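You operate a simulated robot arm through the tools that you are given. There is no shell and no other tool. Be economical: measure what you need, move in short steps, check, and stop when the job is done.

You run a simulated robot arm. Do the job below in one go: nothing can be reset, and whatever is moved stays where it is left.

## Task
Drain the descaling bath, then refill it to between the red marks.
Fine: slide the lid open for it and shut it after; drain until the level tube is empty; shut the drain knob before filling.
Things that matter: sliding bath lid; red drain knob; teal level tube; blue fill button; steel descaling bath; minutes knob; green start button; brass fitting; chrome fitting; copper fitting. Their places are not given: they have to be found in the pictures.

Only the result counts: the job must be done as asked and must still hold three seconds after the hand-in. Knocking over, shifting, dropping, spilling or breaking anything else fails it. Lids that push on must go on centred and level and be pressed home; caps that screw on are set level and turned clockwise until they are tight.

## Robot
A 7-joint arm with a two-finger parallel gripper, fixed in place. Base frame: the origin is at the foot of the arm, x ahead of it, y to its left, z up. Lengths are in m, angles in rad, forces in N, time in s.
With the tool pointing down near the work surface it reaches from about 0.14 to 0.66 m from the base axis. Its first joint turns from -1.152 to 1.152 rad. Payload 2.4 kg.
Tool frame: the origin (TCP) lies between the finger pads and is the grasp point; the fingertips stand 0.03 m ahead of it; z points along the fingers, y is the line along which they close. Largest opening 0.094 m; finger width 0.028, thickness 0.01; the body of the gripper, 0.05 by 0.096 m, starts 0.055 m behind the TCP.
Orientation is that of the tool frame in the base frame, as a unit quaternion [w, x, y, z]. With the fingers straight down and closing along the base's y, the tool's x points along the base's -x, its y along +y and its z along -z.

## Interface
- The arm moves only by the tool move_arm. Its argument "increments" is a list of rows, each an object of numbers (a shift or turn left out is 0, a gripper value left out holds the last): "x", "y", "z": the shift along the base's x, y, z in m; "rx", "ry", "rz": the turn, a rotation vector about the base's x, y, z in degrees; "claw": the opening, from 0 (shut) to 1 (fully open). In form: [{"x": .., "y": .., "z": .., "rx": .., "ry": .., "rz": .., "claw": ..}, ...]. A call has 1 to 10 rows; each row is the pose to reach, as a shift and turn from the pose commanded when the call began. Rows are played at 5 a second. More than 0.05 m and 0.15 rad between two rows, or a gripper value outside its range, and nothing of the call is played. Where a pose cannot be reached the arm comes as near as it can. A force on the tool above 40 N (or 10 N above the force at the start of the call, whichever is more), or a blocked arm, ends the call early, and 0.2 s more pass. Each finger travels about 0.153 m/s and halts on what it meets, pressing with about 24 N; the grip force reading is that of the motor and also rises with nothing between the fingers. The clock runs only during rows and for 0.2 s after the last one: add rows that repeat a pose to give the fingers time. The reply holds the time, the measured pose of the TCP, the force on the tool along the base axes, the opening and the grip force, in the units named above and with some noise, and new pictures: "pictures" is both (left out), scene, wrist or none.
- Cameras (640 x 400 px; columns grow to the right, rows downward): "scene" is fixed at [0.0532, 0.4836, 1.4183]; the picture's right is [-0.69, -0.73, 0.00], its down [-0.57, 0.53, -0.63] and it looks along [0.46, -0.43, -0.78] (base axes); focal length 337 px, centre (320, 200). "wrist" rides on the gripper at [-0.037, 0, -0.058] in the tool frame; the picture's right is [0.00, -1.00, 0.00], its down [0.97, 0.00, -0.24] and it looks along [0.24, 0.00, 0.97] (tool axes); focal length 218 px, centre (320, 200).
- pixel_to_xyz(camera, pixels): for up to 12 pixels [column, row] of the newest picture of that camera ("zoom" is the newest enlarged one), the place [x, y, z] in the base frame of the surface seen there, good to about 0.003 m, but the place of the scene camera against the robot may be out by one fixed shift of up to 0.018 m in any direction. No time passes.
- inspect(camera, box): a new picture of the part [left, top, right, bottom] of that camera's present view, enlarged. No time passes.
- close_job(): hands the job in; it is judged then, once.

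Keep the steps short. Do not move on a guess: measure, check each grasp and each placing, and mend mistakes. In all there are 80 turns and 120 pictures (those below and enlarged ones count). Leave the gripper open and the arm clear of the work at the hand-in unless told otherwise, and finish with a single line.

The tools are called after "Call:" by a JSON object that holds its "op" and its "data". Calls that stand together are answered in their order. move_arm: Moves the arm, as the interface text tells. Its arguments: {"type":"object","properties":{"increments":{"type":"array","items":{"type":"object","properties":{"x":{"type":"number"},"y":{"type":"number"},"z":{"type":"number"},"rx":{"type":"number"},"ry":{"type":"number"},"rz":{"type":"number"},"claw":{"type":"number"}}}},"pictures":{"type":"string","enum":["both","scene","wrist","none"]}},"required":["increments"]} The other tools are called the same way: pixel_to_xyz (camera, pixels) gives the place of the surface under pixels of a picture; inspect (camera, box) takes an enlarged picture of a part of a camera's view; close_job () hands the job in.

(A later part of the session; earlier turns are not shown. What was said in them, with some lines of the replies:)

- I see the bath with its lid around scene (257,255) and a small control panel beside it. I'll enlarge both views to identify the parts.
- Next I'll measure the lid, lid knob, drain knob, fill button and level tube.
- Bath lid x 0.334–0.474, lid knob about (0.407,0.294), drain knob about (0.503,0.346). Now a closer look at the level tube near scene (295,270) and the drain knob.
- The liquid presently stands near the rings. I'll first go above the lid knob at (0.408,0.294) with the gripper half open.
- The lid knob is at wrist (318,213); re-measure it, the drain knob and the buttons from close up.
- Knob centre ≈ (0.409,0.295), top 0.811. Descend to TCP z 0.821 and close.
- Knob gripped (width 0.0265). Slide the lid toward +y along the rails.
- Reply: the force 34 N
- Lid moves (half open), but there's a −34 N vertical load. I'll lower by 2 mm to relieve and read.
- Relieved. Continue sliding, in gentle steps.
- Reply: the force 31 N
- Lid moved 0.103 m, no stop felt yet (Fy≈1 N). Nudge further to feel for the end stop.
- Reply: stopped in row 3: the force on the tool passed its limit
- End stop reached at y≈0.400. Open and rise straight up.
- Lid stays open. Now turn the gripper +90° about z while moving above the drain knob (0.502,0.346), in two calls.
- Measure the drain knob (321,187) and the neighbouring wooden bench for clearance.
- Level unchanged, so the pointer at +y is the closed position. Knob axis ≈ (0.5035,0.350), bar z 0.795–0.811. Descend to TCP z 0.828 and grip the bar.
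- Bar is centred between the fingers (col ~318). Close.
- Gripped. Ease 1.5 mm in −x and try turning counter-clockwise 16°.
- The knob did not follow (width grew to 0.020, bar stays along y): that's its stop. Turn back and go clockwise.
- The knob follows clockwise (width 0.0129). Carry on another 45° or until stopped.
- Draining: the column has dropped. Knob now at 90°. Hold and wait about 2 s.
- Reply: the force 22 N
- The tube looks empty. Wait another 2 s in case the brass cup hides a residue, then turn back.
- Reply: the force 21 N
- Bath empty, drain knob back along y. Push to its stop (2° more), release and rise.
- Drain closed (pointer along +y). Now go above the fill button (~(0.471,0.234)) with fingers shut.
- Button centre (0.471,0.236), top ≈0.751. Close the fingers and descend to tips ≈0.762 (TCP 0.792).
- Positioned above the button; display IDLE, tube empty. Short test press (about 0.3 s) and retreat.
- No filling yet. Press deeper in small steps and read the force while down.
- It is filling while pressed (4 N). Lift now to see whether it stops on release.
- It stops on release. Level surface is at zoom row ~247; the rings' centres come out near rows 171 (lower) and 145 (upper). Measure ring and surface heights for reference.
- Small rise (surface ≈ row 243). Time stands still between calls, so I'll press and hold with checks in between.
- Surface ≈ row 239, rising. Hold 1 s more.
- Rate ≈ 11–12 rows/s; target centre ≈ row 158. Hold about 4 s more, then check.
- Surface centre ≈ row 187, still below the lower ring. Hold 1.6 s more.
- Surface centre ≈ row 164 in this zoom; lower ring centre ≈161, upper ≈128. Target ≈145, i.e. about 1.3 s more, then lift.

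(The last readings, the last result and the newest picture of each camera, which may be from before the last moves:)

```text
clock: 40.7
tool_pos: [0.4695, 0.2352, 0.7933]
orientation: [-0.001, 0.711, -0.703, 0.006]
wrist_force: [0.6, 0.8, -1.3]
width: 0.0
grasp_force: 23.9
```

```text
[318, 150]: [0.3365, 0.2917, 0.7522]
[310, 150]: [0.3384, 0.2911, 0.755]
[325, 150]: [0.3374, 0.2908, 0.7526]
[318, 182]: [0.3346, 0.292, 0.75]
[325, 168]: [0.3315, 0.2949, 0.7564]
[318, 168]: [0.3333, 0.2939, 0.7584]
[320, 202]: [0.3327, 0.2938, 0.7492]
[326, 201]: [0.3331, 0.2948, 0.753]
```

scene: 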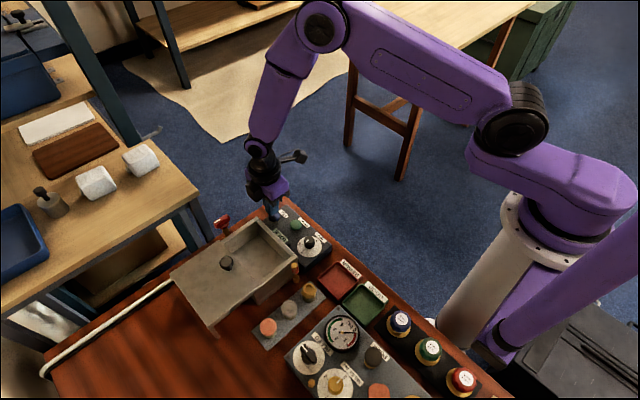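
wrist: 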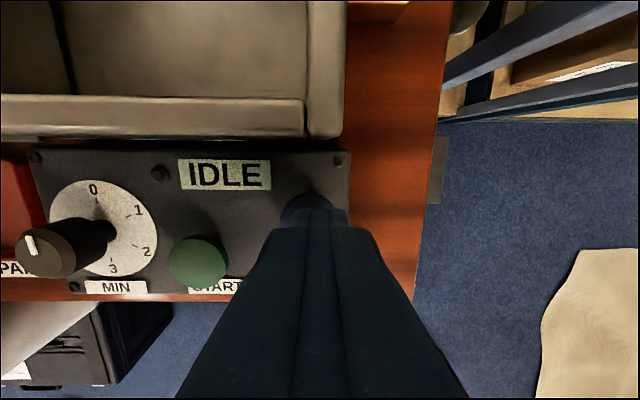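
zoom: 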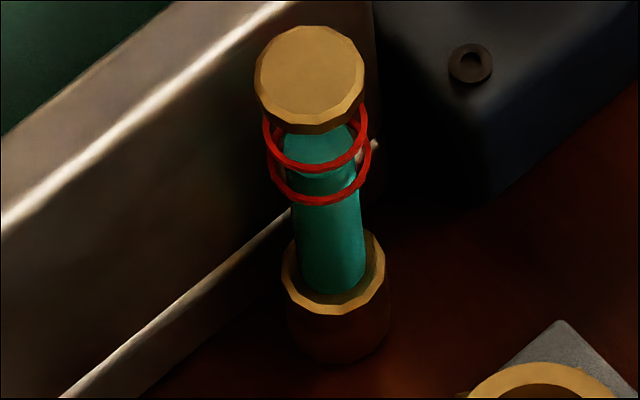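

Surface z ≈0.753 sits between the rings (≈0.7495 and 0.758). Now rise and turn back −90° while moving to the lid knob at about (0.409,0.400).

Call:
{"op": "move_arm", "data": {"increments": [{"z": 0.045}, {"z": 0.09}, {"z": 0.12}, {"x": -0.01, "y": 0.03, "z": 0.12, "rz": -8, "claw": 0.6}, {"x": -0.02, "y": 0.06, "z": 0.12, "rz": -16}, {"x": -0.03, "y": 0.09, "z": 0.12, "rz": -24}, {"x": -0.045, "y": 0.12, "z": 0.12, "rz": -32}, {"x": -0.055, "y": 0.15, "z": 0.12, "rz": -40}, {"x": -0.061, "y": 0.165, "z": 0.12, "rz": -46}], "pictures": "none"}}

Call:
{"op": "move_arm", "data": {"increments": [{"rz": -8}, {"rz": -16}, {"rz": -24}, {"rz": -32}, {"rz": -40}, {"rz": -45}, {"rz": -45}], "pictures": "wrist"}}

```text
clock: 42.7
tool_pos: [0.411, 0.3987, 0.9132]
orientation: [-0.001, -0.378, 0.926, -0.006]
wrist_force: [0.4, 0.2, 0.8]
width: 0.0563
grasp_force: 0.0
```

```text
clock: 44.3
tool_pos: [0.41, 0.3995, 0.914]
orientation: [-0.004, 0.004, 1.0, -0.006]
wrist_force: [0.3, 0.4, -0.6]
width: 0.0563
grasp_force: 0.0
```

wrist: 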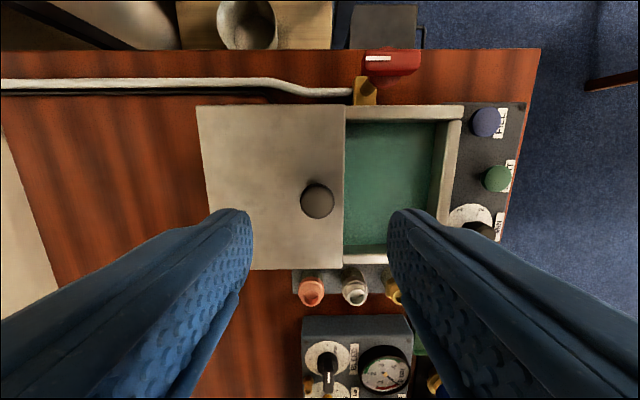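

Knob centred (318,200). Descend to TCP z 0.821 and grip.

Call:
{"op": "move_arm", "data": {"increments": [{"x": -0.001, "z": -0.045}, {"x": -0.001, "z": -0.08}, {"x": -0.001, "z": -0.093}, {"x": -0.001, "z": -0.093, "claw": 0}, {"x": -0.001, "z": -0.093}, {"x": -0.001, "z": -0.093}], "pictures": "wrist"}}

```text
clock: 45.7
tool_pos: [0.4098, 0.3999, 0.8208]
orientation: [-0.004, 0.002, 1.0, -0.005]
wrist_force: [0.9, -0.6, -3.8]
width: 0.0259
grasp_force: 44.7
```

wrist: 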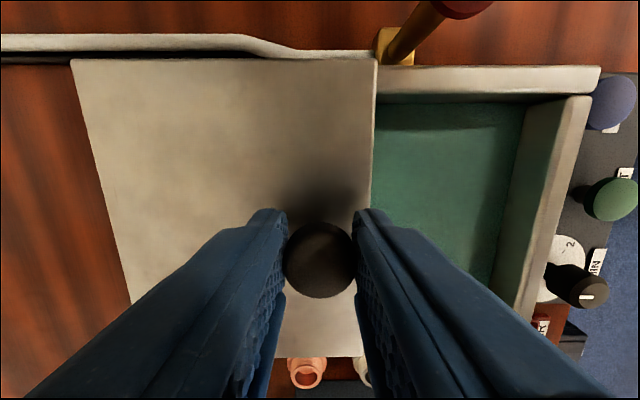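

Gripped. Slide back toward −y, first half.

Call:
{"op": "move_arm", "data": {"increments": [{"y": -0.012}, {"y": -0.024}, {"y": -0.036}, {"y": -0.048}, {"y": -0.048}], "pictures": "none"}}

```text
clock: 46.9
tool_pos: [0.4092, 0.3535, 0.8213]
orientation: [-0.004, 0.002, 1.0, -0.007]
wrist_force: [-11.8, 0.1, -3.7]
width: 0.0261
grasp_force: 44.9
```

Loads low. Slide the second half to about y 0.30, then gently to the stop.

Call:
{"op": "move_arm", "data": {"increments": [{"y": -0.012}, {"y": -0.024}, {"y": -0.036}, {"y": -0.048}, {"y": -0.053}, {"y": -0.053}], "pictures": "none"}}

Call:
{"op": "move_arm", "data": {"increments": [{"y": -0.003}, {"y": -0.006}, {"y": -0.009}, {"y": -0.009}], "pictures": "both"}}

```text
clock: 48.3
tool_pos: [0.4095, 0.2983, 0.8201]
orientation: [-0.003, 0.003, 1.0, -0.007]
wrist_force: [-12.6, -0.3, -3.2]
width: 0.0261
grasp_force: 45.1
```

```text
clock: 49.3
tool_pos: [0.4098, 0.2968, 0.8215]
orientation: [0.001, -0.001, 1.0, -0.001]
wrist_force: [1.0, 6.9, -6.7]
width: 0.0261
grasp_force: 44.9
stopped in row 4: the force on the tool passed its limit (the readings are from after the stop); the commanded pose is now the measured one
```

scene: 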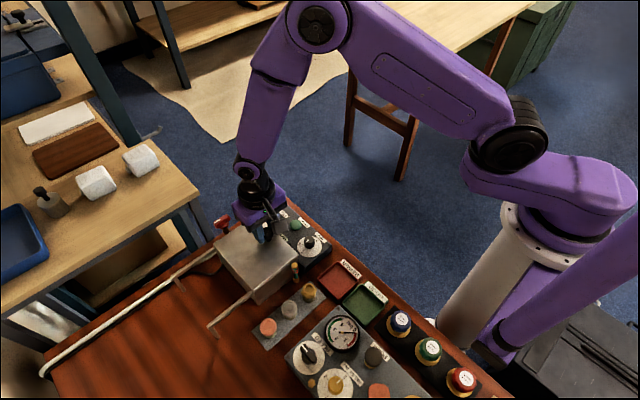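
wrist: 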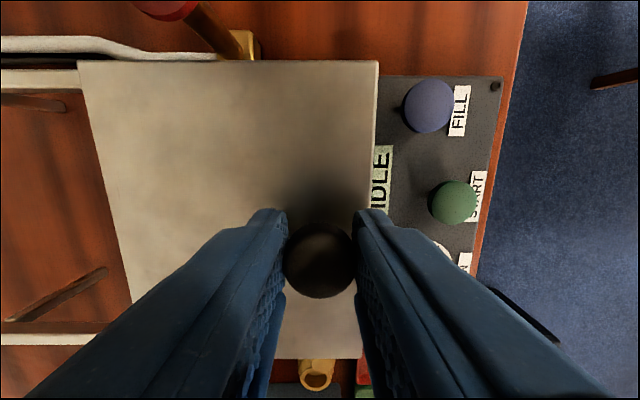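

Lid is at its shut stop (y 0.297 as at the start). Release and rise.

Call:
{"op": "move_arm", "data": {"increments": [{"claw": 0.6}, {"claw": 0.6}, {"z": 0.04}, {"z": 0.085}, {"z": 0.13}, {"z": 0.17}, {"z": 0.17, "claw": 1}, {"z": 0.17}], "pictures": "both"}}

Call:
{"op": "inspect", "data": {"camera": "scene", "box": [190, 190, 350, 290]}}

Call:
{"op": "inspect", "data": {"camera": "scene", "box": [287, 263, 303, 283]}}

```text
clock: 51.1
tool_pos: [0.4098, 0.2955, 0.9914]
orientation: [0.001, 0.0, 1.0, -0.001]
wrist_force: [-0.1, -0.8, -0.5]
width: 0.0939
grasp_force: 0.0
```

scene: 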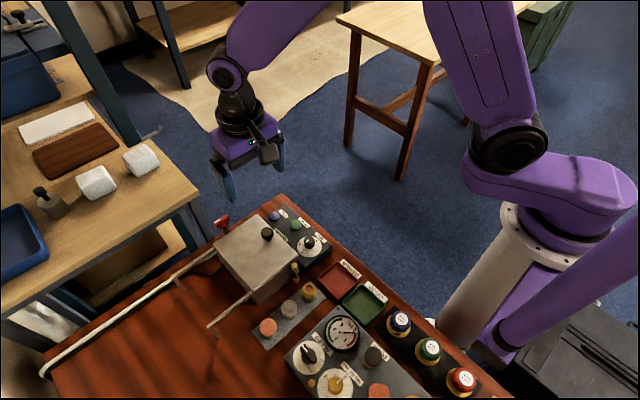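
wrist: 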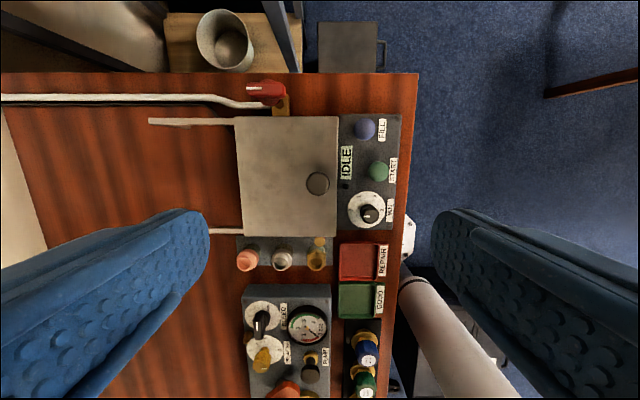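

```text
4.00 times, centred on (270, 240) of scene
```

zoom: 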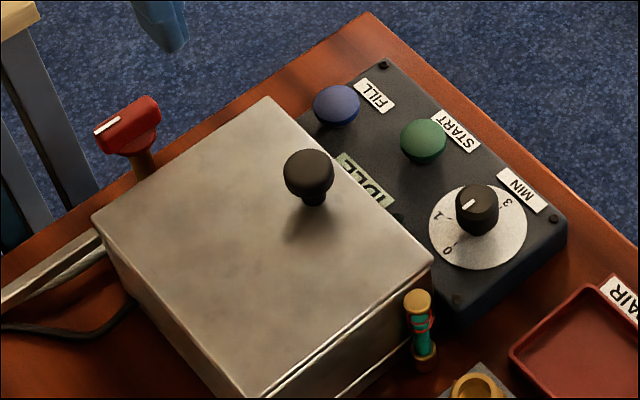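

```text
16.00 times, centred on (295, 273) of scene
```

zoom: 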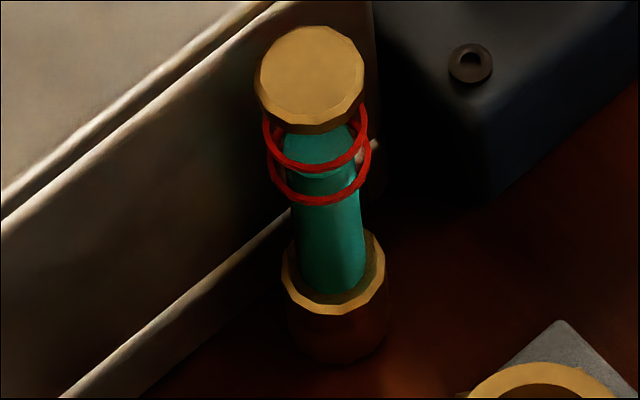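

The lid is shut as it was at the start. The drain knob is closed, the level is steady between the rings, the display reads IDLE and the arm is clear. Handing in.

Call:
{"op": "close_job", "data": {}}

```text
The job is handed in.
```

The bath was drained until the level tube was empty, the drain knob was shut, the bath was refilled to between the red marks, and the lid was slid shut again.
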